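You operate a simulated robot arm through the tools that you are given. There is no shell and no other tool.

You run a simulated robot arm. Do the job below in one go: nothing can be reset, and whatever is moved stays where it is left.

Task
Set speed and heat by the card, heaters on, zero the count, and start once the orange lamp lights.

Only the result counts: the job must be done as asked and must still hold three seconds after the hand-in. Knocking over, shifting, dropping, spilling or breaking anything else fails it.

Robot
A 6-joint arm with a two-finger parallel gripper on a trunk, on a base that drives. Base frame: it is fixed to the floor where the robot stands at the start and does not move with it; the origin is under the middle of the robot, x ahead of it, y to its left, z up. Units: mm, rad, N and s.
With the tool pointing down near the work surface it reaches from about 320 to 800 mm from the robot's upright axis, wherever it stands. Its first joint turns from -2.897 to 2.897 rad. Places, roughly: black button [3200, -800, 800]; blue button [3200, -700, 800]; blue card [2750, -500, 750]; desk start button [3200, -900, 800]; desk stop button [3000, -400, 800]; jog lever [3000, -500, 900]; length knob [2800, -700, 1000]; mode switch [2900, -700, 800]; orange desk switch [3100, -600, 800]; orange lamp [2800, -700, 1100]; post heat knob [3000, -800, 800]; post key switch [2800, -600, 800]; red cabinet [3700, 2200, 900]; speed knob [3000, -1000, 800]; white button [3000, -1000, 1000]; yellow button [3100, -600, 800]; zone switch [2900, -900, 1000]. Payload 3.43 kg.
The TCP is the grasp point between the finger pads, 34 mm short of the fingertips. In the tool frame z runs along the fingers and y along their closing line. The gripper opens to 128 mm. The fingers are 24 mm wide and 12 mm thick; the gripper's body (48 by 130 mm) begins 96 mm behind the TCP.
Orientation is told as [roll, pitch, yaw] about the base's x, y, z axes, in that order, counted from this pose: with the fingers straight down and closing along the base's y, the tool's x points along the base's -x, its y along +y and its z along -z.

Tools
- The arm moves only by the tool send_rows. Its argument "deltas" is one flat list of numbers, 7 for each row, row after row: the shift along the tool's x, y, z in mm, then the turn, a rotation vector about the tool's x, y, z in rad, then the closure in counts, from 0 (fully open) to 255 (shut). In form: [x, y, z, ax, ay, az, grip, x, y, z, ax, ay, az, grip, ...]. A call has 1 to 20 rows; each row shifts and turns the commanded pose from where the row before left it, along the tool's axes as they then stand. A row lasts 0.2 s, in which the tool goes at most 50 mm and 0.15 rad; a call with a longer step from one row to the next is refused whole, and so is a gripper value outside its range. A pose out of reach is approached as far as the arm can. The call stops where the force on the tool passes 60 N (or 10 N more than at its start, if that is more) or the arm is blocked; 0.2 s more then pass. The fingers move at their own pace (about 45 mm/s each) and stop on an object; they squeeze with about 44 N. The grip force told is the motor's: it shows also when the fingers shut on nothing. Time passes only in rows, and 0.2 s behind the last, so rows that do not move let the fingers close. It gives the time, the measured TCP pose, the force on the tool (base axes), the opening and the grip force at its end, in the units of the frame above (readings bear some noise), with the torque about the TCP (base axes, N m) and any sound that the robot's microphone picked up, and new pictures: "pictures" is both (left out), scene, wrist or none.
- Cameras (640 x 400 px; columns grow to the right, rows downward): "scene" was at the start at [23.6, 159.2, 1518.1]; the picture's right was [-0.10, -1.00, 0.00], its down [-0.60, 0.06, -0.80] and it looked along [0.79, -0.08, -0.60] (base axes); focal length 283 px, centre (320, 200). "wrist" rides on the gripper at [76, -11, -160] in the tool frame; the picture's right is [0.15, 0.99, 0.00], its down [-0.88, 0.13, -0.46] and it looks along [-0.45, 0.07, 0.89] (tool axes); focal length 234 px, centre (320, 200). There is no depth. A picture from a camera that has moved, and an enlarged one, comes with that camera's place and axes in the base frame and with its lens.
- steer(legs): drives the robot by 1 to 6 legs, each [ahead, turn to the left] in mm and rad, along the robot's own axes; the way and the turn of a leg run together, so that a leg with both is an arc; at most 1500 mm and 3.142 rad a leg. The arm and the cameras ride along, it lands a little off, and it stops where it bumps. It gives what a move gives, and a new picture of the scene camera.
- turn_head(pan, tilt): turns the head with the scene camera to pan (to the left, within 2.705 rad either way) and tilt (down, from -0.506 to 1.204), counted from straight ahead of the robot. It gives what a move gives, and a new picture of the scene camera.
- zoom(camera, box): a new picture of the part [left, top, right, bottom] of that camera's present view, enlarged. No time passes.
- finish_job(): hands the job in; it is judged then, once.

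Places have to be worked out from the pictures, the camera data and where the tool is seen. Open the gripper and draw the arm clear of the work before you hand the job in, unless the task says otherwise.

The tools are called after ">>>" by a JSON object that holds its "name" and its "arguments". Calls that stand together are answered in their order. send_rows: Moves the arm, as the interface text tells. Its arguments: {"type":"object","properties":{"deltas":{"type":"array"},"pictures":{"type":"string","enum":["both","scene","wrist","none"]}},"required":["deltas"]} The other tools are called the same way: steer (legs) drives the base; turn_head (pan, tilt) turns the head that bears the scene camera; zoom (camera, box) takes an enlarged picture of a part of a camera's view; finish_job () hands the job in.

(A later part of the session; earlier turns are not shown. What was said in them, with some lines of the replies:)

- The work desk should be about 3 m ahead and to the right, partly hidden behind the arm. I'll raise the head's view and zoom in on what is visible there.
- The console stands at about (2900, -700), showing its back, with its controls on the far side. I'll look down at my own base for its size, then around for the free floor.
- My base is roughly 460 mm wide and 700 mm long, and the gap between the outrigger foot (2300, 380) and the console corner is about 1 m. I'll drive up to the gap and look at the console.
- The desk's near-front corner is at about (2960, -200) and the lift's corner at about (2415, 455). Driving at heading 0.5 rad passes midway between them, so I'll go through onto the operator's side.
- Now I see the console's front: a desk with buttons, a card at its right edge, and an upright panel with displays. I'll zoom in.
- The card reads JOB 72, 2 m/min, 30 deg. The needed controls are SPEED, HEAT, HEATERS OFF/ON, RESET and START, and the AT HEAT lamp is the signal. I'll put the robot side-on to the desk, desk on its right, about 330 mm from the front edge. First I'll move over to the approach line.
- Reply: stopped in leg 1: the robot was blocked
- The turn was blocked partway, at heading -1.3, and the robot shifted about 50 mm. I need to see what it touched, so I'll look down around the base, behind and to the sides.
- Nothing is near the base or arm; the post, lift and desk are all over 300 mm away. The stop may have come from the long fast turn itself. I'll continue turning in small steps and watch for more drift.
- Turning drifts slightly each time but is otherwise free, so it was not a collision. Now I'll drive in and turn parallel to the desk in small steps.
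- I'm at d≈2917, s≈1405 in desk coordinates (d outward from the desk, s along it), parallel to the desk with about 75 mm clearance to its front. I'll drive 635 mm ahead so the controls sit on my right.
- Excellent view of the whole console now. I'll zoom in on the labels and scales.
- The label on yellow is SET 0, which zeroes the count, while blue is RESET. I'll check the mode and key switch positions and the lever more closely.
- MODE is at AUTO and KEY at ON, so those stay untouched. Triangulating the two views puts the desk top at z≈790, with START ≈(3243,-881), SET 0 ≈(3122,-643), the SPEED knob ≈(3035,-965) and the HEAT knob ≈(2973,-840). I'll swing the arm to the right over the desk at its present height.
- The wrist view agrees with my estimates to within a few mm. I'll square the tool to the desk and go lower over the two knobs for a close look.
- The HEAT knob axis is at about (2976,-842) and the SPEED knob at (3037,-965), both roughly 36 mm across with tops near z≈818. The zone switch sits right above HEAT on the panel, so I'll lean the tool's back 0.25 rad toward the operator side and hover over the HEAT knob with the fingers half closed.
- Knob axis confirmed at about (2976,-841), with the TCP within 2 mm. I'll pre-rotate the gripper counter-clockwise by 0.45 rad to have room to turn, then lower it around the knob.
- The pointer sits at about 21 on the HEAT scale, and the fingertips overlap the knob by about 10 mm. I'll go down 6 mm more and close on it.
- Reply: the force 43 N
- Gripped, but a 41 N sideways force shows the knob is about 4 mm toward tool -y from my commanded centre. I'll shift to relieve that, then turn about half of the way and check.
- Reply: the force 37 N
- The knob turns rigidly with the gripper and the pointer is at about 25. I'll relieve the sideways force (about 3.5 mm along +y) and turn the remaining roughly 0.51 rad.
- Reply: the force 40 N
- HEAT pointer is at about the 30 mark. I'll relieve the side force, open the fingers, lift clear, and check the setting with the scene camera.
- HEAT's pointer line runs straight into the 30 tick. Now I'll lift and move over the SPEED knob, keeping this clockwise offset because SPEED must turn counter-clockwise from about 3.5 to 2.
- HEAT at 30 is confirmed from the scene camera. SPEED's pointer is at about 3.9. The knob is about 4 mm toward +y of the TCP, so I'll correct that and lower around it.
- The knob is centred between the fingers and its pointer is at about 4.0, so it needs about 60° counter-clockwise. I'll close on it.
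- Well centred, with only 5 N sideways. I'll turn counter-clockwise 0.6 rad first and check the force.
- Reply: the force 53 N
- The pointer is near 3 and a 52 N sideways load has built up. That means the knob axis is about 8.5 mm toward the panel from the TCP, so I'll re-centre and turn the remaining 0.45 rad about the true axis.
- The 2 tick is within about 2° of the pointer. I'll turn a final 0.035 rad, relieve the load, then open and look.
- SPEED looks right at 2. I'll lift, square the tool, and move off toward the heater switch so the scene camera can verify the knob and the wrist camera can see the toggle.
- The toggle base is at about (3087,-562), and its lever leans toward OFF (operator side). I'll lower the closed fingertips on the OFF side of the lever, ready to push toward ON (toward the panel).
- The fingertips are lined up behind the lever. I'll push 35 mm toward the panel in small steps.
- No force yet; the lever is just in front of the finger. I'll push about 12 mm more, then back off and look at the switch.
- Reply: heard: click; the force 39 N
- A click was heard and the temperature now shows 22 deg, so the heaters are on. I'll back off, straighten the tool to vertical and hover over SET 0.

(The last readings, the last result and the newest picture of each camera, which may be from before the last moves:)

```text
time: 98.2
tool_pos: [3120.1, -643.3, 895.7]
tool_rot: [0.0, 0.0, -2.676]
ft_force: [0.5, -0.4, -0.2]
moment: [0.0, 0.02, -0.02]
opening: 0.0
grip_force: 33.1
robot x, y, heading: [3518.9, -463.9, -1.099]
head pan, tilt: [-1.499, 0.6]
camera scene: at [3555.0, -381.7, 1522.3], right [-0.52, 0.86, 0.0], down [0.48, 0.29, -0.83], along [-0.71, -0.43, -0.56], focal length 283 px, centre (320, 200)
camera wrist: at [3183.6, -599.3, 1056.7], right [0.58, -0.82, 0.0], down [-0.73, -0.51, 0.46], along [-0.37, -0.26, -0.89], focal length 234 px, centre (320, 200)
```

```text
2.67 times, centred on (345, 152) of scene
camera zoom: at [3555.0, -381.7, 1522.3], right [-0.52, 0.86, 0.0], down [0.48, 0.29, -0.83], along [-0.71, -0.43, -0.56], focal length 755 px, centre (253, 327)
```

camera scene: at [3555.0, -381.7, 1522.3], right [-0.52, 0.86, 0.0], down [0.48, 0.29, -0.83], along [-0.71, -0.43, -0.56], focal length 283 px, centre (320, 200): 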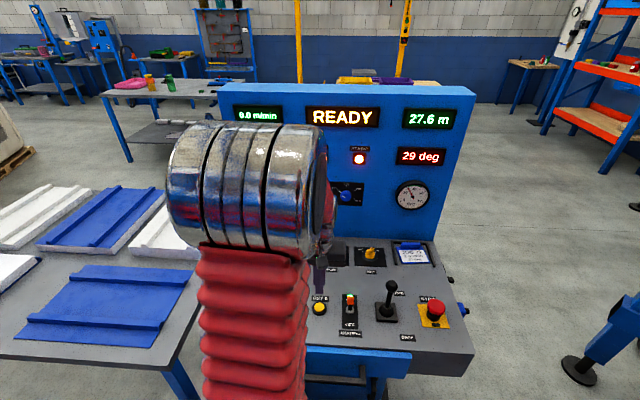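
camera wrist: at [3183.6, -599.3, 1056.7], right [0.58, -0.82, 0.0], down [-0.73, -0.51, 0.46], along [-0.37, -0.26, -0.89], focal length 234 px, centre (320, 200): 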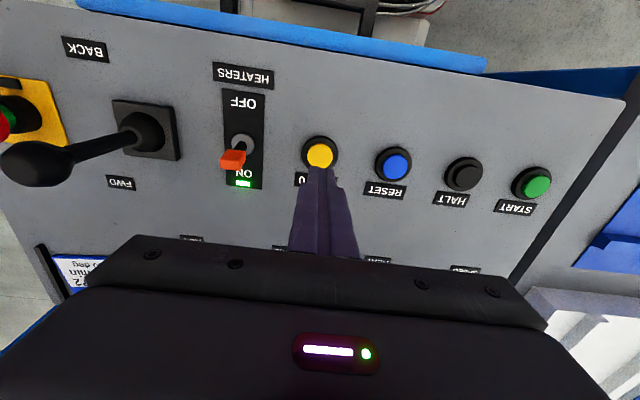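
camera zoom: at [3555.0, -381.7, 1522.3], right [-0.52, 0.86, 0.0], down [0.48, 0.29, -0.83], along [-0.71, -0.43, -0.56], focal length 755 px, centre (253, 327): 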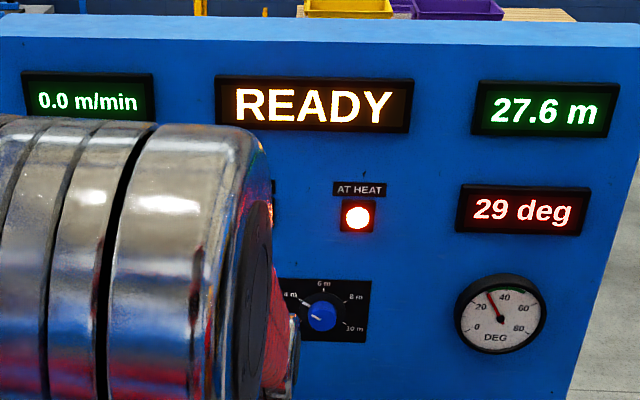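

The AT HEAT lamp is already lit (29 deg), and the count still shows 27.6 m. I'll press SET 0 now, descending slowly near contact.

>>> {"name": "send_rows", "arguments": {"deltas": [2, 0, 22, 0, 0, 0, 255, 0, 0, 22, 0, 0, 0, 255, 0, 0, 2, 0, 0, 0, 255, 0, 0, 2, 0, 0, 0, 255, 0, 0, 2, 0, 0, 0, 255], "pictures": "both"}}

```text
time: 99.4
tool_pos: [3122.3, -643.4, 846.9]
tool_rot: [-0.001, 0.001, -2.676]
ft_force: [-0.8, 0.4, 1.0]
moment: [0.02, 0.01, -0.02]
opening: 0.1
grip_force: 33.3
robot x, y, heading: [3521.9, -461.7, -1.098]
head pan, tilt: [-1.499, 0.6]
camera scene: at [3555.0, -381.8, 1522.3], right [-0.52, 0.86, 0.0], down [0.48, 0.29, -0.83], along [-0.71, -0.43, -0.56], focal length 283 px, centre (320, 200)
camera wrist: at [3185.0, -598.6, 1006.7], right [0.58, -0.82, 0.0], down [-0.73, -0.51, 0.46], along [-0.37, -0.26, -0.89], focal length 234 px, centre (320, 200)
```

scene: 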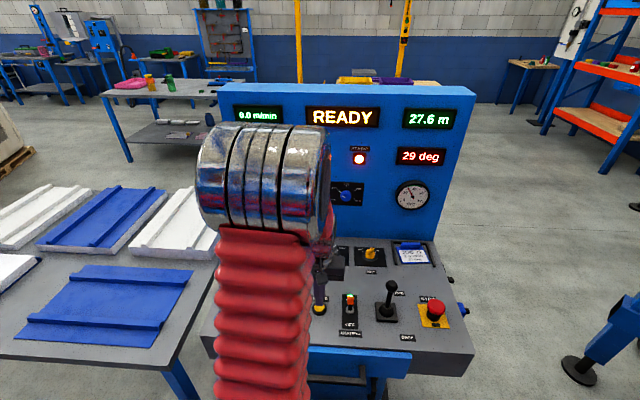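
wrist: 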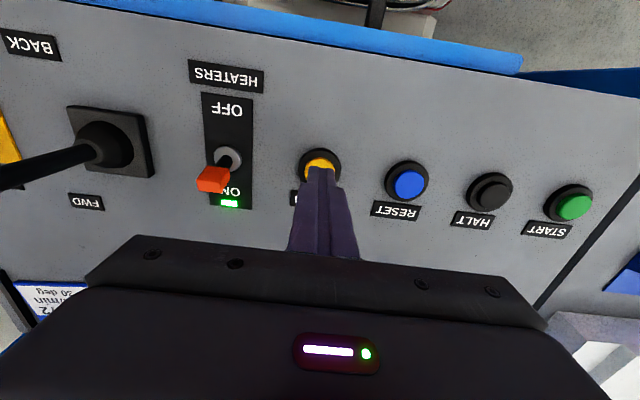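

No contact yet (tip at about z 812). I'll go down 8 mm more in 2 mm steps.

>>> {"name": "send_rows", "arguments": {"deltas": [0, 0, 2, 0, 0, 0, 255, 0, 0, 2, 0, 0, 0, 255, 0, 0, 2, 0, 0, 0, 255, 0, 0, 2, 0, 0, 0, 255], "pictures": "both"}}

```text
time: 100.4
tool_pos: [3122.8, -641.8, 837.5]
tool_rot: [0.001, 0.0, -2.676]
ft_force: [-0.3, -0.1, -0.6]
moment: [-0.01, 0.02, -0.03]
opening: 0.1
grip_force: 33.1
robot x, y, heading: [3516.4, -459.1, -1.101]
head pan, tilt: [-1.499, 0.6]
camera scene: at [3555.0, -381.8, 1522.3], right [-0.52, 0.86, 0.0], down [0.48, 0.29, -0.83], along [-0.71, -0.43, -0.56], focal length 283 px, centre (320, 200)
camera wrist: at [3185.5, -597.7, 998.5], right [0.58, -0.82, 0.0], down [-0.73, -0.51, 0.46], along [-0.37, -0.26, -0.89], focal length 234 px, centre (320, 200)
```

scene: 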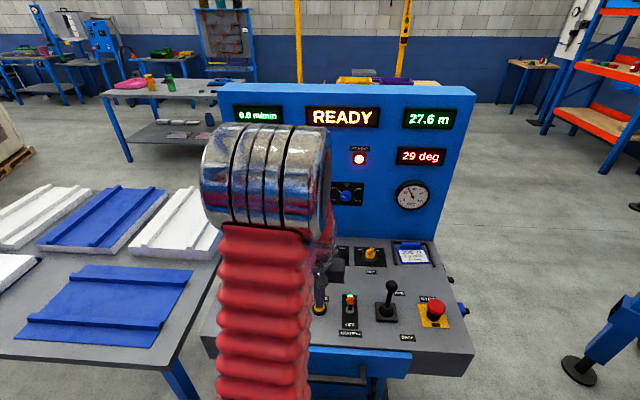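
wrist: 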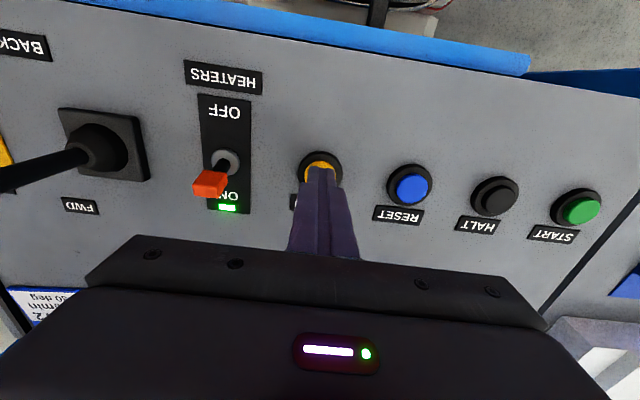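

Still no contact; I'll check the alignment closely before continuing.

>>> {"name": "zoom", "arguments": {"camera": "wrist", "box": [260, 120, 380, 220]}}

>>> {"name": "zoom", "arguments": {"camera": "scene", "box": [295, 270, 365, 340]}}

```text
4.00 times, centred on (320, 170) of wrist
camera zoom: at [3185.5, -597.7, 998.5], right [0.58, -0.82, 0.0], down [-0.73, -0.51, 0.46], along [-0.37, -0.26, -0.89], focal length 937 px, centre (320, 320)
```

zoom: 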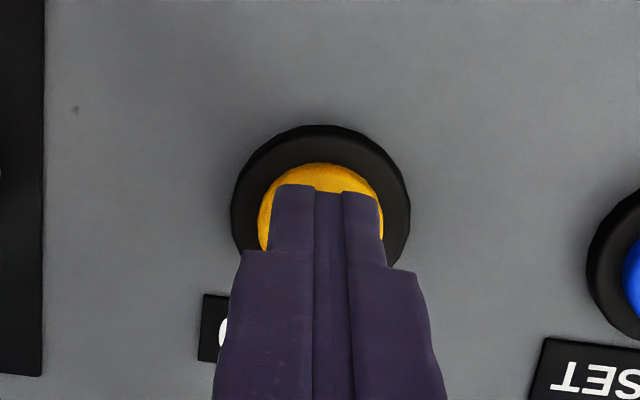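

```text
5.71 times, centred on (330, 305) of scene
camera zoom: at [3555.0, -381.8, 1522.3], right [-0.52, 0.86, 0.0], down [0.48, 0.29, -0.83], along [-0.71, -0.43, -0.56], focal length 1618 px, centre (263, -400)
```

zoom: 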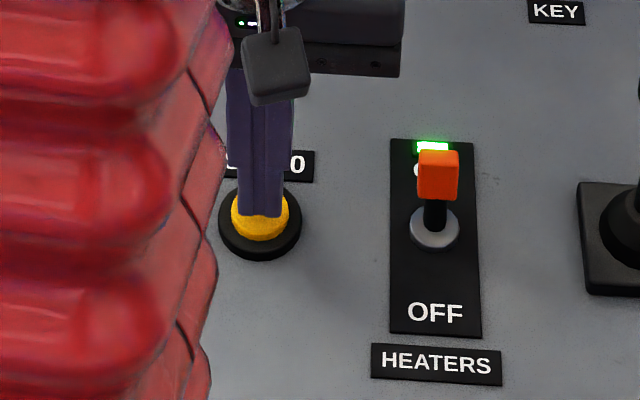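

The fingertip is right over the yellow button, almost touching. I'll press down 8 mm more.

>>> {"name": "send_rows", "arguments": {"deltas": [0, 0, 2, 0, 0, 0, 255, 0, 0, 2, 0, 0, 0, 255, 0, 0, 2, 0, 0, 0, 255, 0, 0, 2, 0, 0, 0, 255], "pictures": "scene"}}

```text
time: 101.4
tool_pos: [3122.3, -642.9, 829.0]
tool_rot: [0.0, 0.001, -2.675]
ft_force: [-0.1, 0.3, -0.4]
moment: [0.02, 0.03, -0.02]
opening: 0.0
grip_force: 32.6
robot x, y, heading: [3518.9, -457.6, -1.102]
head pan, tilt: [-1.499, 0.6]
camera scene: at [3555.0, -381.8, 1522.3], right [-0.52, 0.86, 0.0], down [0.48, 0.29, -0.83], along [-0.71, -0.43, -0.56], focal length 283 px, centre (320, 200)
```

scene: 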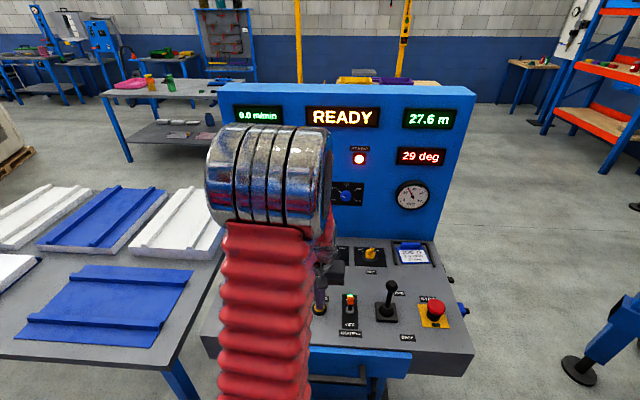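

Tip at z≈795 and still free, so the desk must slope down toward its front. I'll continue gently.

>>> {"name": "send_rows", "arguments": {"deltas": [0, 0, 1.5, 0, 0, 0, 255, 0, 0, 1.5, 0, 0, 0, 255, 0, 0, 1.5, 0, 0, 0, 255, 0, 0, 1.5, 0, 0, 0, 255], "pictures": "both"}}

>>> {"name": "zoom", "arguments": {"camera": "wrist", "box": [260, 120, 380, 220]}}

```text
time: 102.4
tool_pos: [3122.4, -642.9, 823.2]
tool_rot: [0.0, -0.001, -2.675]
ft_force: [1.9, -0.8, 4.6]
moment: [-0.05, -0.08, 0.0]
opening: 0.1
grip_force: 32.8
robot x, y, heading: [3516.6, -458.2, -1.102]
head pan, tilt: [-1.499, 0.6]
heard: click
camera scene: at [3555.1, -381.8, 1522.3], right [-0.52, 0.86, 0.0], down [0.48, 0.29, -0.83], along [-0.71, -0.43, -0.56], focal length 283 px, centre (320, 200)
camera wrist: at [3184.8, -598.1, 984.4], right [0.58, -0.82, 0.0], down [-0.73, -0.51, 0.46], along [-0.37, -0.26, -0.89], focal length 234 px, centre (320, 200)
```

scene: 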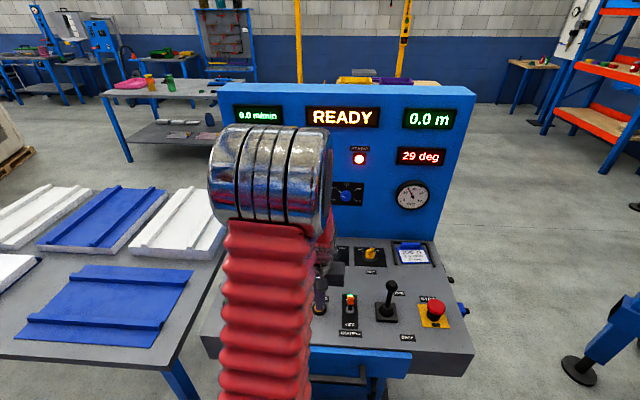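
wrist: 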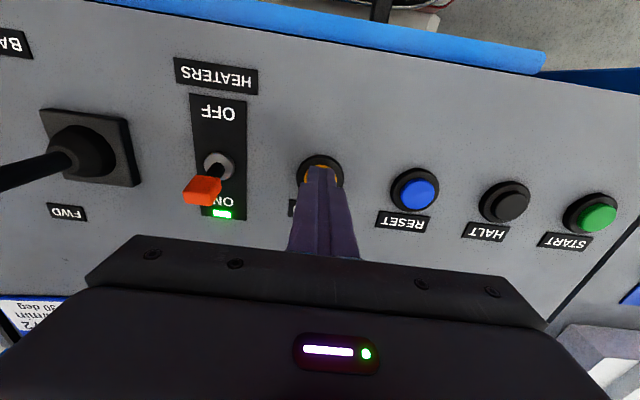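

```text
4.00 times, centred on (320, 170) of wrist
camera zoom: at [3184.8, -598.1, 984.4], right [0.58, -0.82, 0.0], down [-0.73, -0.51, 0.46], along [-0.37, -0.26, -0.89], focal length 937 px, centre (320, 320)
```

zoom: 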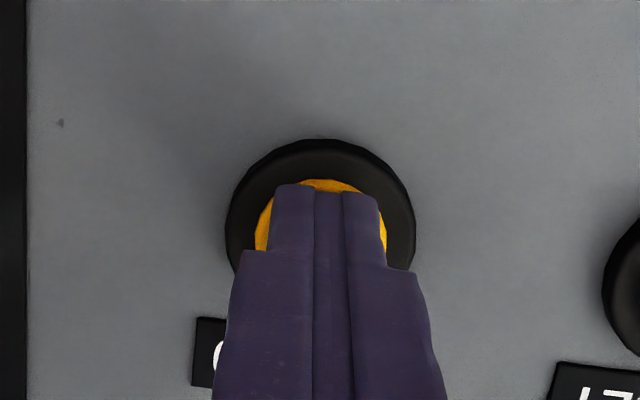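

Click heard and the count reads 0.0 m. I'll lift and move over to START, checking the SPEED knob and the lamp again on the way.

>>> {"name": "send_rows", "arguments": {"deltas": [0, 0, -35, 0, 0, 0, 255, 0, 0, -35, 0, 0, 0, 255, 0, 44.5, 0, 0, 0, 0, 255, 0, 44.5, 0, 0, 0, 0, 255, 0, 44.5, 0, 0, 0, 0, 255, 0, 44.5, 0, 0, 0, 0, 255, 0, 44.5, 0, 0, 0, 0, 255, 0, 44.5, 0, 0, 0, 0, 255, 0, 0, 0, 0, 0, 0, 255]}}

>>> {"name": "zoom", "arguments": {"camera": "wrist", "box": [200, 100, 440, 250]}}

>>> {"name": "zoom", "arguments": {"camera": "scene", "box": [225, 90, 465, 275]}}

```text
time: 104.4
tool_pos: [3241.6, -882.3, 894.0]
tool_rot: [0.0, 0.0, -2.675]
ft_force: [0.9, 0.1, 0.5]
moment: [0.02, 0.02, -0.03]
opening: 0.0
grip_force: 32.4
robot x, y, heading: [3518.7, -458.6, -1.102]
head pan, tilt: [-1.499, 0.6]
camera scene: at [3555.2, -382.0, 1522.3], right [-0.52, 0.86, 0.0], down [0.48, 0.29, -0.83], along [-0.71, -0.43, -0.56], focal length 283 px, centre (320, 200)
camera wrist: at [3304.6, -837.6, 1053.6], right [0.58, -0.82, 0.0], down [-0.73, -0.51, 0.46], along [-0.37, -0.26, -0.89], focal length 234 px, centre (320, 200)
```

scene: 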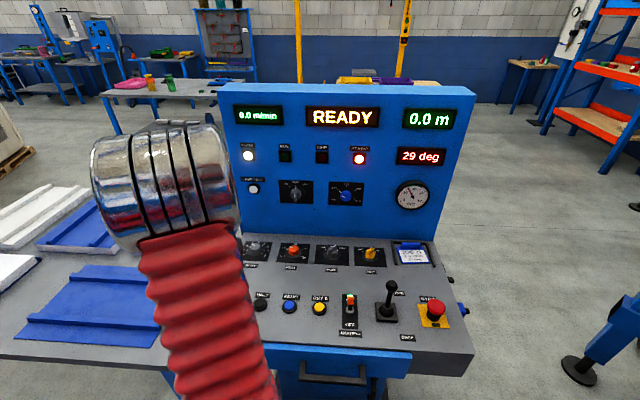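
wrist: 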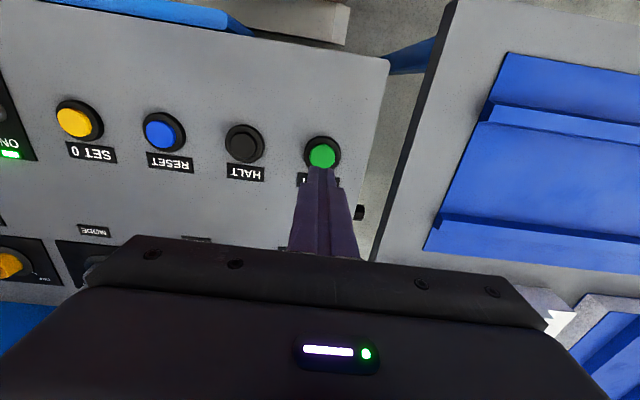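

```text
2.67 times, centred on (320, 175) of wrist
camera zoom: at [3304.6, -837.6, 1053.6], right [0.58, -0.82, 0.0], down [-0.73, -0.51, 0.46], along [-0.37, -0.26, -0.89], focal length 624 px, centre (320, 267)
```

zoom: 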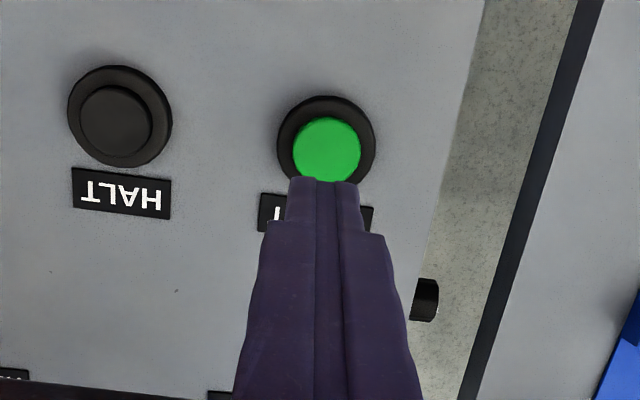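

```text
2.16 times, centred on (345, 182) of scene
camera zoom: at [3555.2, -382.0, 1522.3], right [-0.52, 0.86, 0.0], down [0.48, 0.29, -0.83], along [-0.71, -0.43, -0.56], focal length 612 px, centre (266, 238)
```

zoom: 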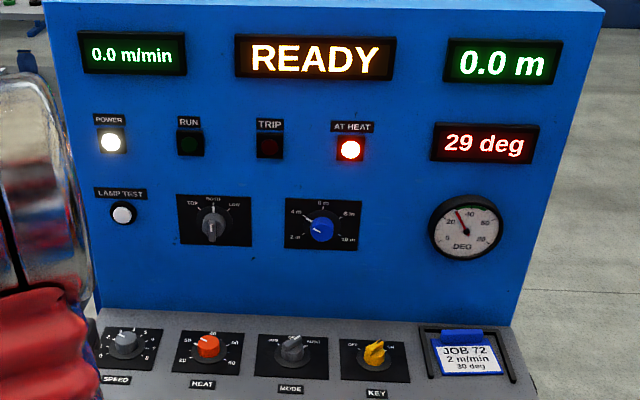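

Lamp is lit and the count is zero, but the display holds at 29 deg. I'll check both knob settings more closely before starting.

>>> {"name": "zoom", "arguments": {"camera": "scene", "box": [240, 236, 276, 266]}}

>>> {"name": "zoom", "arguments": {"camera": "scene", "box": [276, 238, 312, 268]}}

>>> {"name": "zoom", "arguments": {"camera": "scene", "box": [390, 140, 450, 215]}}

```text
13.33 times, centred on (258, 251) of scene
camera zoom: at [3555.2, -382.0, 1522.3], right [-0.52, 0.86, 0.0], down [0.48, 0.29, -0.83], along [-0.71, -0.43, -0.56], focal length 3777 px, centre (1147, -480)
```

zoom: 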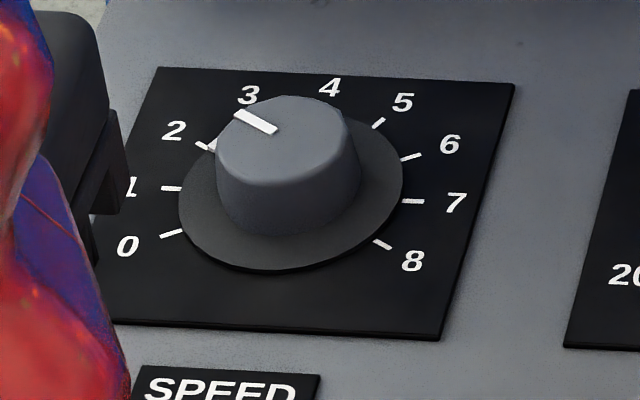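

```text
13.33 times, centred on (294, 253) of scene
camera zoom: at [3555.2, -382.0, 1522.3], right [-0.52, 0.86, 0.0], down [0.48, 0.29, -0.83], along [-0.71, -0.43, -0.56], focal length 3777 px, centre (667, -507)
```

zoom: 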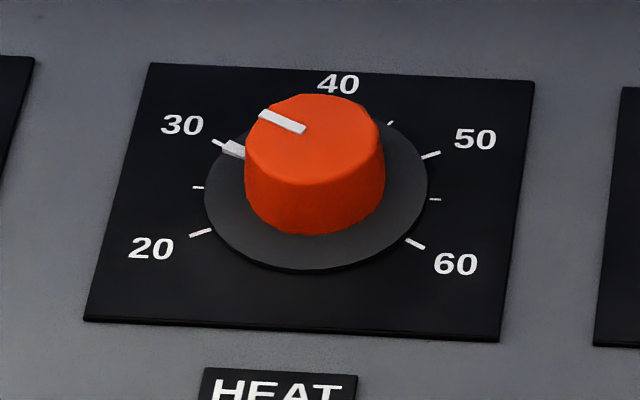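

```text
5.33 times, centred on (420, 178) of scene
camera zoom: at [3555.2, -382.0, 1522.3], right [-0.52, 0.86, 0.0], down [0.48, 0.29, -0.83], along [-0.71, -0.43, -0.56], focal length 1511 px, centre (-213, 320)
```

zoom: 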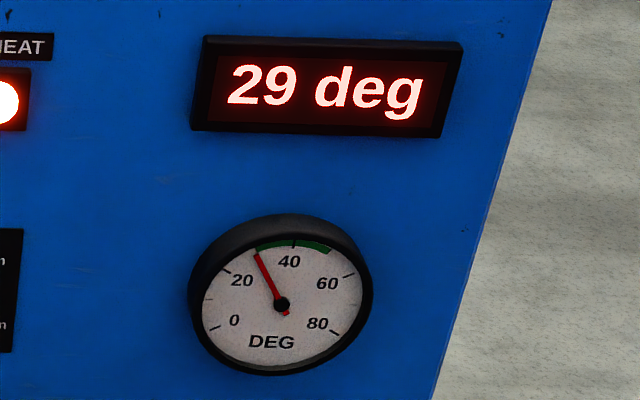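

Checking with parallax, SPEED is at 2.0. HEAT looks a touch low at about 29.4, which agrees with the 29 deg display. I'll nudge HEAT slightly clockwise before starting, so I'm going back to the knob, this time centred on its force-derived axis.

>>> {"name": "send_rows", "arguments": {"deltas": [0, 0, 0, 0, -0.125, 0, 120, 0, 0, 0, 0, -0.125, 0, 120, -36.4, -26.2, 10, 0, 0, 0, 120, -36.4, -26.2, 10, 0, 0, 0, 120, -36.4, -26.2, 10, 0, 0, 0, 120, -36.4, -26.2, 10, 0, 0, 0, 120, -36.4, -26.2, 10, 0, 0, 0, 120, -36.4, -26.2, 10, 0, 0, 0, 120, 0, 0, 0, 0, 0, 0, 120, 0, 0, 0, 0, 0, 0, 120]}}

>>> {"name": "zoom", "arguments": {"camera": "wrist", "box": [240, 90, 400, 210]}}

```text
time: 106.6
tool_pos: [2969.7, -840.5, 888.2]
tool_rot: [-0.001, -0.249, -2.677]
ft_force: [0.1, -0.5, -0.1]
moment: [0.03, 0.0, -0.02]
opening: 67.9
grip_force: 0.0
robot x, y, heading: [3517.5, -454.3, -1.104]
head pan, tilt: [-1.499, 0.6]
camera scene: at [3555.1, -381.9, 1522.3], right [-0.52, 0.86, 0.0], down [0.48, 0.29, -0.83], along [-0.71, -0.43, -0.56], focal length 283 px, centre (320, 200)
camera wrist: at [3065.3, -780.2, 1026.0], right [0.57, -0.82, -0.04], down [-0.6, -0.45, 0.66], along [-0.56, -0.36, -0.75], focal length 234 px, centre (320, 200)
```

scene: 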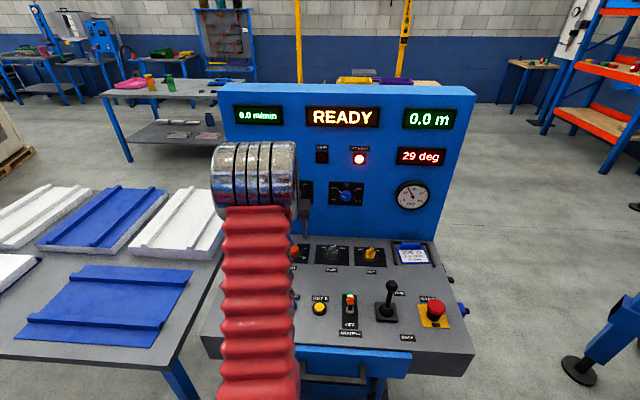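
wrist: 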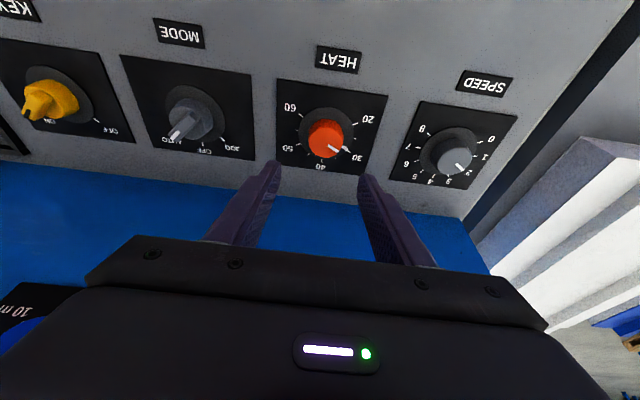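

```text
3.33 times, centred on (320, 150) of wrist
camera zoom: at [3065.3, -780.2, 1026.0], right [0.57, -0.82, -0.04], down [-0.6, -0.45, 0.66], along [-0.56, -0.36, -0.75], focal length 781 px, centre (320, 367)
```

zoom: 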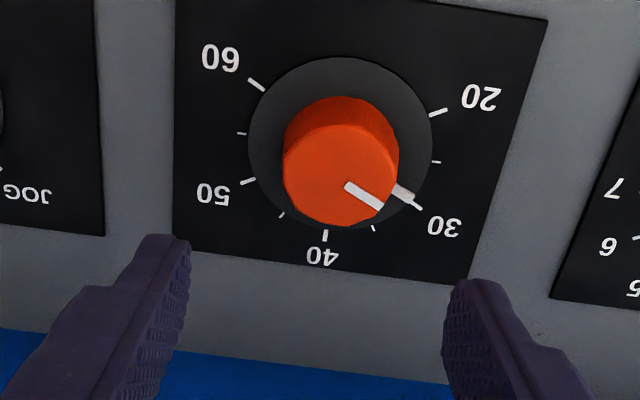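

This view shows the HEAT pointer 2–4° short of 30. I'll lower on the knob, recentring 3 mm along +y, and grip it.

>>> {"name": "send_rows", "arguments": {"deltas": [0, 3.2, 0, 0, 0, 0, 120, 3.6, 0, 14, 0, 0, 0, 120, 3.6, 0, 14, 0, 0, 0, 120, 3.6, 0, 14, 0, 0, 0, 120, 3.4, 0, 13.4, 0, 0, 0, 120, 0, 0, 0, 0, 0, 0, 160, 0, 0, 0, 0, 0, 0, 255, 0, 0, 0, 0, 0, 0, 255, 0, 0, 0, 0, 0, 0, 255, 0, 0, 0, 0, 0, 0, 255]}}

>>> {"name": "zoom", "arguments": {"camera": "wrist", "box": [240, 130, 400, 250]}}

```text
time: 108.8
tool_pos: [2972.1, -843.4, 832.2]
tool_rot: [-0.001, -0.25, -2.676]
ft_force: [-5.8, 10.8, -3.6]
moment: [0.44, 0.36, -0.05]
opening: 34.9
grip_force: 44.6
robot x, y, heading: [3519.3, -457.6, -1.101]
head pan, tilt: [-1.499, 0.6]
camera scene: at [3554.8, -381.5, 1522.3], right [-0.52, 0.86, 0.0], down [0.48, 0.29, -0.83], along [-0.71, -0.43, -0.56], focal length 283 px, centre (320, 200)
camera wrist: at [3066.9, -783.1, 969.0], right [0.57, -0.82, -0.04], down [-0.6, -0.45, 0.66], along [-0.56, -0.35, -0.75], focal length 234 px, centre (320, 200)
```

scene: 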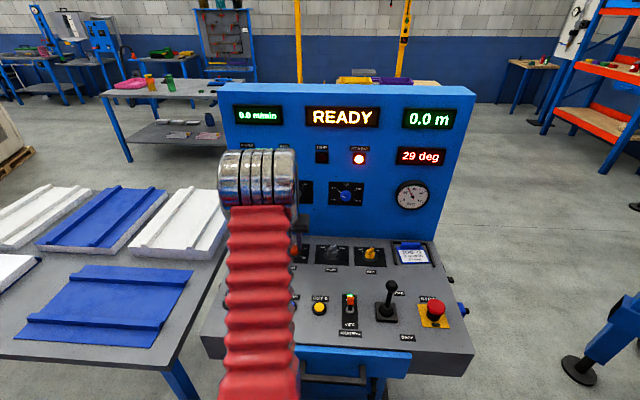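
wrist: 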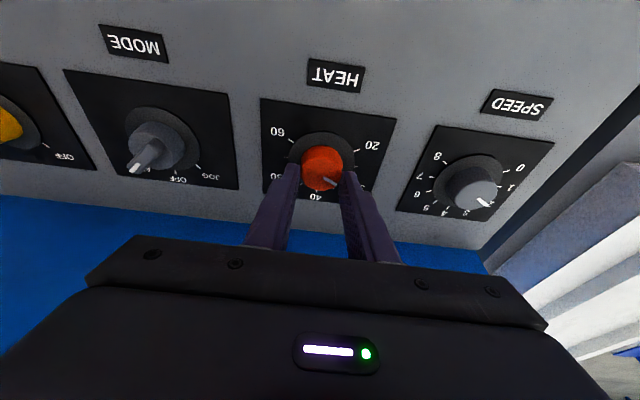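

```text
3.33 times, centred on (320, 190) of wrist
camera zoom: at [3066.9, -783.1, 969.0], right [0.57, -0.82, -0.04], down [-0.6, -0.45, 0.66], along [-0.56, -0.35, -0.75], focal length 781 px, centre (320, 233)
```

zoom: 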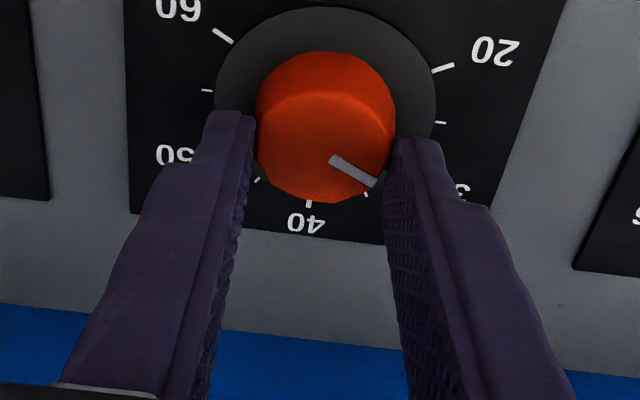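

Gripped gently with 12 N sideways. I'll turn clockwise 0.065 rad and watch the temperature display.

>>> {"name": "send_rows", "arguments": {"deltas": [0, -0.5, 0, 0.0081, 0, 0.0315, 255, 0, -0.5, 0, 0.0081, 0, 0.0315, 255, 0, 0, 0, 0, 0, 0, 255, 0, 0, 0, 0, 0, 0, 255, 0, 0, 0, 0, 0, 0, 255, 0, 0, 0, 0, 0, 0, 255, 0, 0, 0, 0, 0, 0, 255]}}

>>> {"name": "zoom", "arguments": {"camera": "scene", "box": [330, 90, 465, 215]}}

```text
time: 110.4
tool_pos: [2971.0, -844.5, 831.4]
tool_rot: [-0.002, -0.249, -2.74]
ft_force: [11.6, 4.7, -9.7]
moment: [0.29, -0.69, 0.01]
opening: 34.9
grip_force: 44.5
robot x, y, heading: [3520.7, -461.2, -1.099]
head pan, tilt: [-1.499, 0.6]
camera scene: at [3555.1, -382.0, 1522.3], right [-0.52, 0.86, 0.0], down [0.48, 0.29, -0.83], along [-0.71, -0.43, -0.56], focal length 283 px, centre (320, 200)
camera wrist: at [3070.4, -789.7, 969.2], right [0.52, -0.85, -0.04], down [-0.63, -0.41, 0.66], along [-0.58, -0.32, -0.75], focal length 234 px, centre (320, 200)
```

scene: 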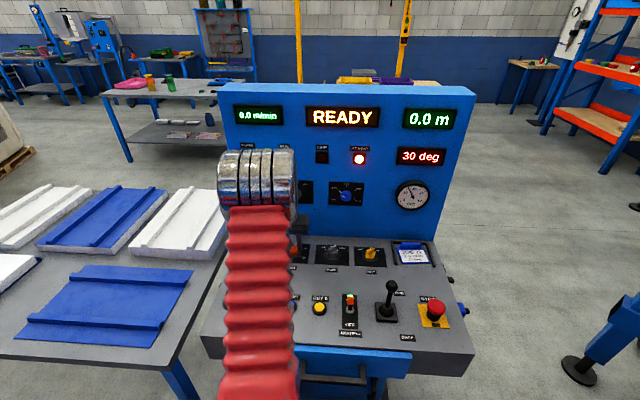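
wrist: 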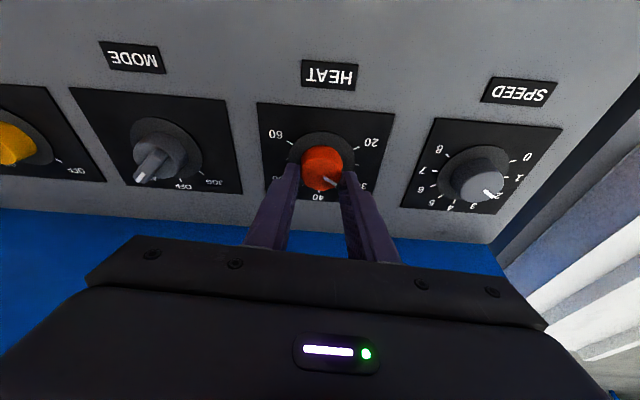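

```text
3.20 times, centred on (398, 152) of scene
camera zoom: at [3555.1, -382.0, 1522.3], right [-0.52, 0.86, 0.0], down [0.48, 0.29, -0.83], along [-0.71, -0.43, -0.56], focal length 906 px, centre (72, 352)
```

zoom: 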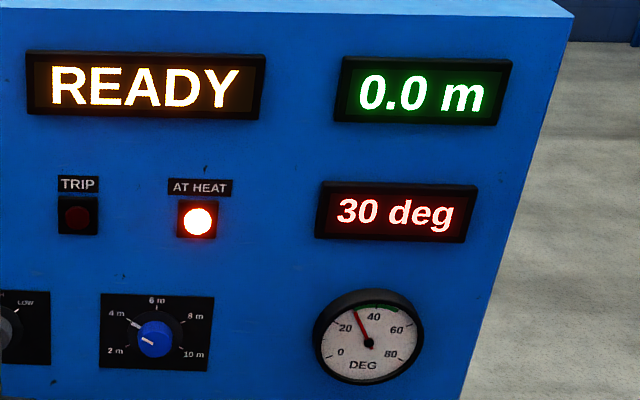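

The display now reads 30 deg with AT HEAT lit. I'll release the knob, lift, and go back over START.

>>> {"name": "send_rows", "arguments": {"deltas": [1.1, 0, -0.3, 0, 0, 0, 255, 0, 0, 0, 0, 0, 0, 120, 0, 0, 0, 0, 0, 0, 120, 0, 0, 0, 0, 0, 0, 120, -7.4, 0, -29, 0, 0, 0, 120, -7.4, 0, -29, 0, 0, 0, 120, 0, 0, 0, -0.0163, 0, -0.0639, 120, 36.6, 25.8, -9.3, 0, 0, 0, 255, 36.6, 25.8, -9.3, 0, 0, 0, 255, 36.6, 25.8, -9.3, 0, 0, 0, 255, 36.6, 25.8, -9.3, 0, 0, 0, 255, 36.6, 25.8, -9.3, 0, 0, 0, 255, 36.6, 25.8, -9.3, 0, 0, 0, 255, 0, 0, 0, 0, 0.125, 0, 255, 0, 0, 0, 0, 0.125, 0, 255, 0, 0, 0, 0, 0, 0, 255]}}

>>> {"name": "zoom", "arguments": {"camera": "wrist", "box": [200, 100, 440, 250]}}

>>> {"name": "zoom", "arguments": {"camera": "scene", "box": [240, 232, 320, 272]}}

>>> {"name": "zoom", "arguments": {"camera": "scene", "box": [225, 90, 465, 215]}}

```text
time: 113.8
tool_pos: [3241.8, -880.9, 891.9]
tool_rot: [0.001, -0.002, -2.673]
ft_force: [0.5, -0.1, 0.8]
moment: [-0.02, -0.03, 0.01]
opening: 0.0
grip_force: 32.7
robot x, y, heading: [3517.9, -454.9, -1.103]
head pan, tilt: [-1.499, 0.6]
camera scene: at [3555.2, -382.0, 1522.3], right [-0.52, 0.86, 0.0], down [0.48, 0.29, -0.83], along [-0.71, -0.43, -0.56], focal length 283 px, centre (320, 200)
camera wrist: at [3305.5, -836.2, 1052.6], right [0.58, -0.82, 0.0], down [-0.73, -0.51, 0.46], along [-0.37, -0.26, -0.89], focal length 234 px, centre (320, 200)
```

scene: 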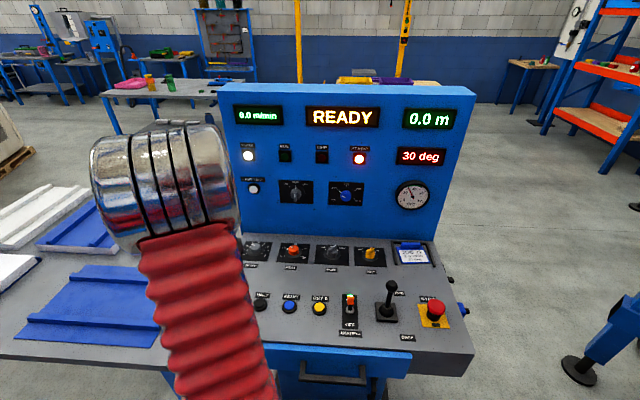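
wrist: 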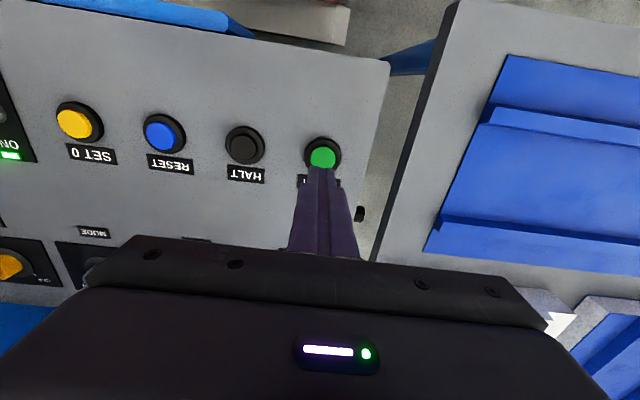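

```text
2.67 times, centred on (320, 175) of wrist
camera zoom: at [3305.5, -836.2, 1052.6], right [0.58, -0.82, 0.0], down [-0.73, -0.51, 0.46], along [-0.37, -0.26, -0.89], focal length 624 px, centre (320, 267)
```

zoom: 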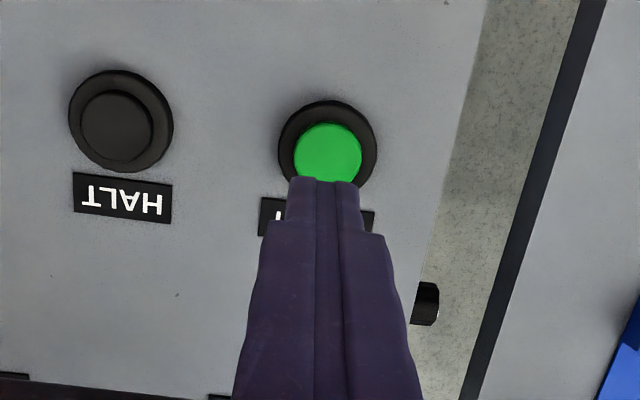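

```text
8.00 times, centred on (280, 252) of scene
camera zoom: at [3555.2, -382.0, 1522.3], right [-0.52, 0.86, 0.0], down [0.48, 0.29, -0.83], along [-0.71, -0.43, -0.56], focal length 2266 px, centre (640, -216)
```

zoom: 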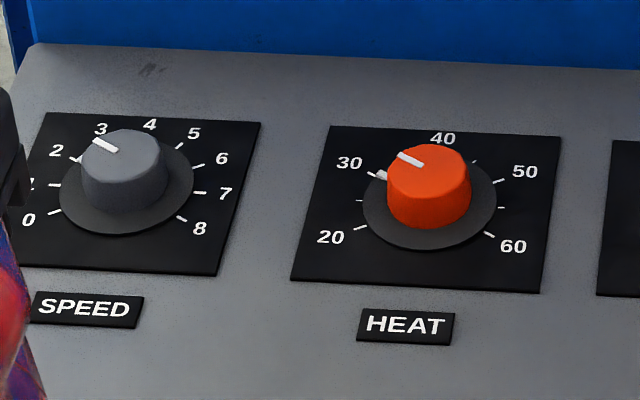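

```text
2.67 times, centred on (345, 152) of scene
camera zoom: at [3555.2, -382.0, 1522.3], right [-0.52, 0.86, 0.0], down [0.48, 0.29, -0.83], along [-0.71, -0.43, -0.56], focal length 755 px, centre (253, 327)
```

zoom: 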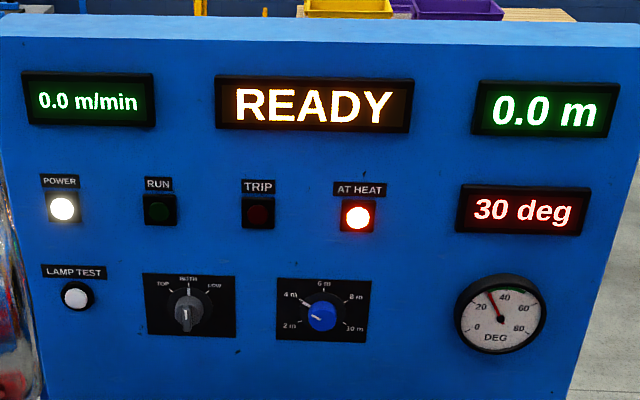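

Everything is set: SPEED 2, HEAT 30 (display 30 deg), heaters on, count 0.0 m, AT HEAT lit, READY. Now I'll press START, going down slowly.

>>> {"name": "send_rows", "arguments": {"deltas": [1, 3, 25, 0, 0, 0, 255, 0, 0, 25, 0, 0, 0, 255, 0, 0, 4, 0, 0, 0, 255, 0, 0, 4, 0, 0, 0, 255, 0, 0, 4, 0, 0, 0, 255, 0, 0, 1.5, 0, 0, 0, 255, 0, 0, 1.5, 0, 0, 0, 255, 0, 0, 1.5, 0, 0, 0, 255, 0, 0, 1.5, 0, 0, 0, 255]}}

>>> {"name": "zoom", "arguments": {"camera": "scene", "box": [225, 90, 465, 215]}}

```text
time: 115.8
tool_pos: [3244.3, -882.1, 824.5]
tool_rot: [0.0, -0.002, -2.674]
ft_force: [-0.3, -0.1, 2.8]
moment: [0.02, 0.0, -0.05]
opening: 0.0
grip_force: 33.3
robot x, y, heading: [3519.5, -459.7, -1.102]
head pan, tilt: [-1.499, 0.6]
heard: click
camera scene: at [3555.2, -382.0, 1522.3], right [-0.52, 0.86, 0.0], down [0.48, 0.29, -0.83], along [-0.71, -0.43, -0.56], focal length 283 px, centre (320, 200)
camera wrist: at [3308.1, -838.0, 985.2], right [0.58, -0.82, 0.0], down [-0.73, -0.51, 0.46], along [-0.37, -0.26, -0.89], focal length 234 px, centre (320, 200)
```

scene: 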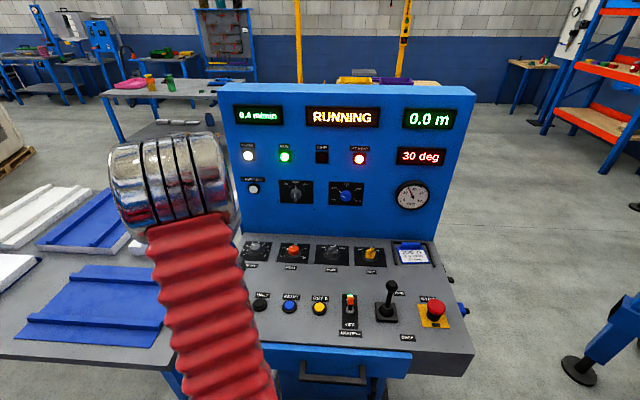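
wrist: 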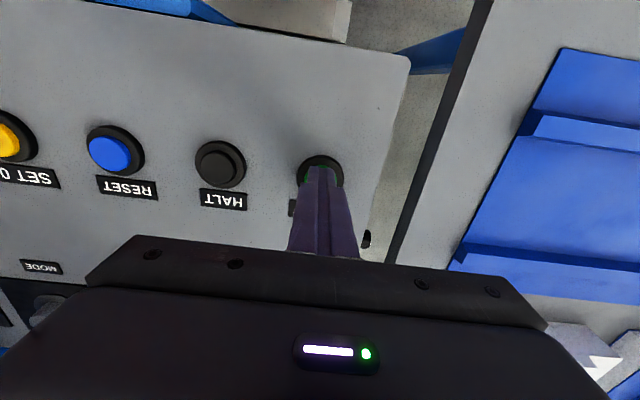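

```text
2.67 times, centred on (345, 152) of scene
camera zoom: at [3555.2, -382.0, 1522.3], right [-0.52, 0.86, 0.0], down [0.48, 0.29, -0.83], along [-0.71, -0.43, -0.56], focal length 755 px, centre (253, 327)
```

zoom: 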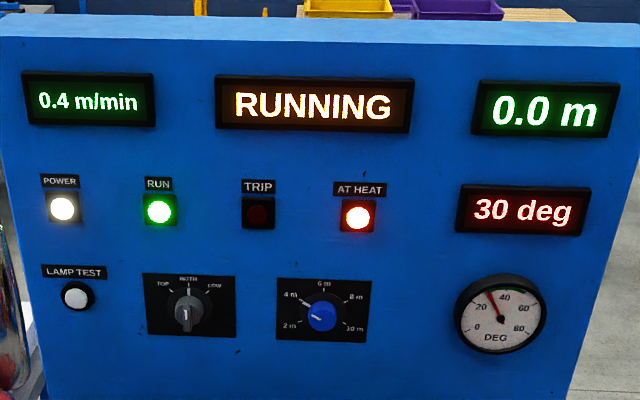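

RUNNING, the RUN lamp is green and speed is ramping up. I'll lift, open the gripper, and swing the arm clear to the side.

>>> {"name": "send_rows", "arguments": {"deltas": [0, 0, -40, 0, 0, 0, 255, 0, 0, -40, 0, 0, 0, 255, 0, 0, -40, 0, 0, 0, 255, 0, 0, -40, 0, 0, 0, 200, 24.1, 41.4, 0, 0, 0, -0.095, 100, 24.1, 41.4, 0, 0, 0, -0.095, 0, 24.1, 41.4, 0, 0, 0, -0.095, 0, 24.1, 41.4, 0, 0, 0, -0.095, 0, 24.1, 41.4, 0, 0, 0, -0.095, 0, 24.1, 41.4, 0, 0, 0, -0.095, 0, 24.1, 41.4, 0, 0, 0, -0.095, 0, 24.1, 41.4, 0, 0, 0, -0.095, 0, 0, 0, 0, 0, 0, 0, 0]}}

>>> {"name": "zoom", "arguments": {"camera": "scene", "box": [225, 90, 465, 215]}}

>>> {"name": "zoom", "arguments": {"camera": "scene", "box": [220, 230, 380, 340]}}

```text
time: 118.6
tool_pos: [3609.2, -975.3, 985.5]
tool_rot: [0.001, -0.001, -1.913]
ft_force: [-0.4, -0.1, 1.0]
moment: [0.0, -0.03, 0.02]
opening: 128.1
grip_force: 0.0
robot x, y, heading: [3519.0, -458.6, -1.103]
head pan, tilt: [-1.499, 0.6]
camera scene: at [3555.3, -382.2, 1522.3], right [-0.52, 0.86, 0.0], down [0.48, 0.29, -0.83], along [-0.71, -0.43, -0.56], focal length 283 px, centre (320, 200)
camera wrist: at [3625.0, -899.2, 1145.8], right [0.98, -0.19, 0.0], down [-0.17, -0.87, 0.46], along [-0.09, -0.45, -0.89], focal length 234 px, centre (320, 200)
```

scene: 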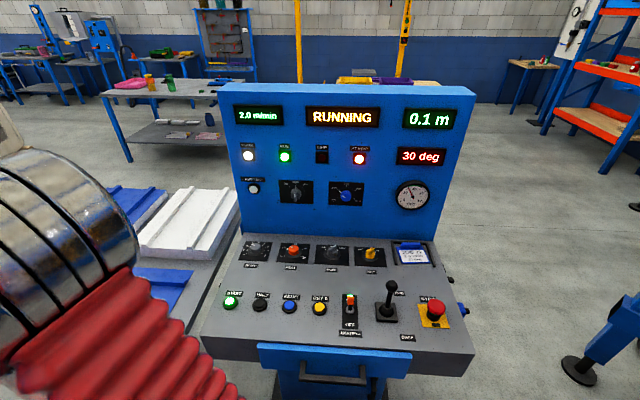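
wrist: 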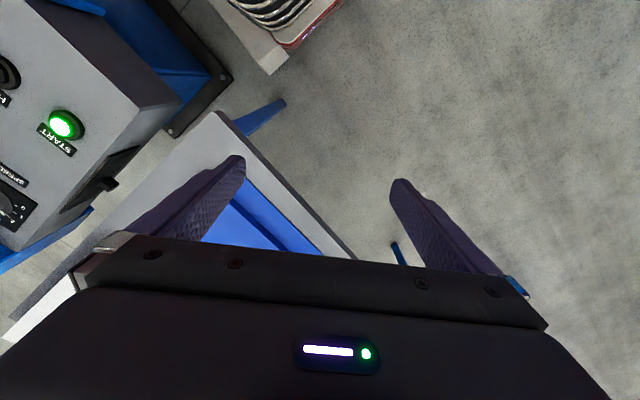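

```text
2.67 times, centred on (345, 152) of scene
camera zoom: at [3555.3, -382.2, 1522.3], right [-0.52, 0.86, 0.0], down [0.48, 0.29, -0.83], along [-0.71, -0.43, -0.56], focal length 755 px, centre (253, 327)
```

zoom: 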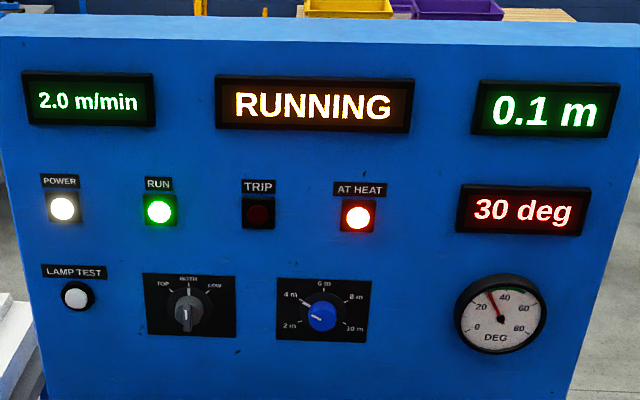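

```text
3.64 times, centred on (300, 285) of scene
camera zoom: at [3555.3, -382.2, 1522.3], right [-0.52, 0.86, 0.0], down [0.48, 0.29, -0.83], along [-0.71, -0.43, -0.56], focal length 1030 px, centre (393, -109)
```

zoom: 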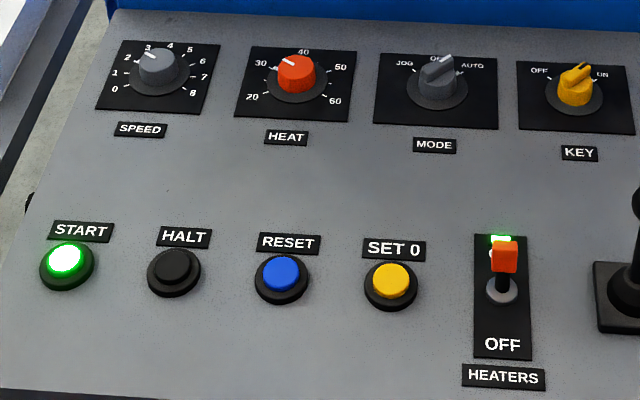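

The line is running at 2.0 m/min and 30 deg, heaters on and AT HEAT lit, with the count going up from zero. The arm is clear and the gripper open, so I'm handing in.

>>> {"name": "finish_job", "arguments": {}}

```text
The job is handed in.
```

The line is running to the card (JOB 72: 2 m/min, 30 deg), and the job is handed in.

- **Speed and heat:** the displays showed 2.0 m/min and 30 deg just before hand-in. HEAT first settled at 29 deg, so I nudged it up before starting.
- **Heaters:** on, with the indicator lit.
- **Count:** zeroed with SET 0 before starting. It had reached 0.1 m by the last picture.
- **Start:** I pressed START only after the AT HEAT lamp (the orange one) was lit. The display changed to RUNNING and the RUN lamp came on.

MODE and KEY were already at AUTO and ON, so I left them alone. I saw nothing else moved or knocked. One turn on the way in stopped partway, but there was nothing near the robot. The arm was lifted clear with the gripper open.
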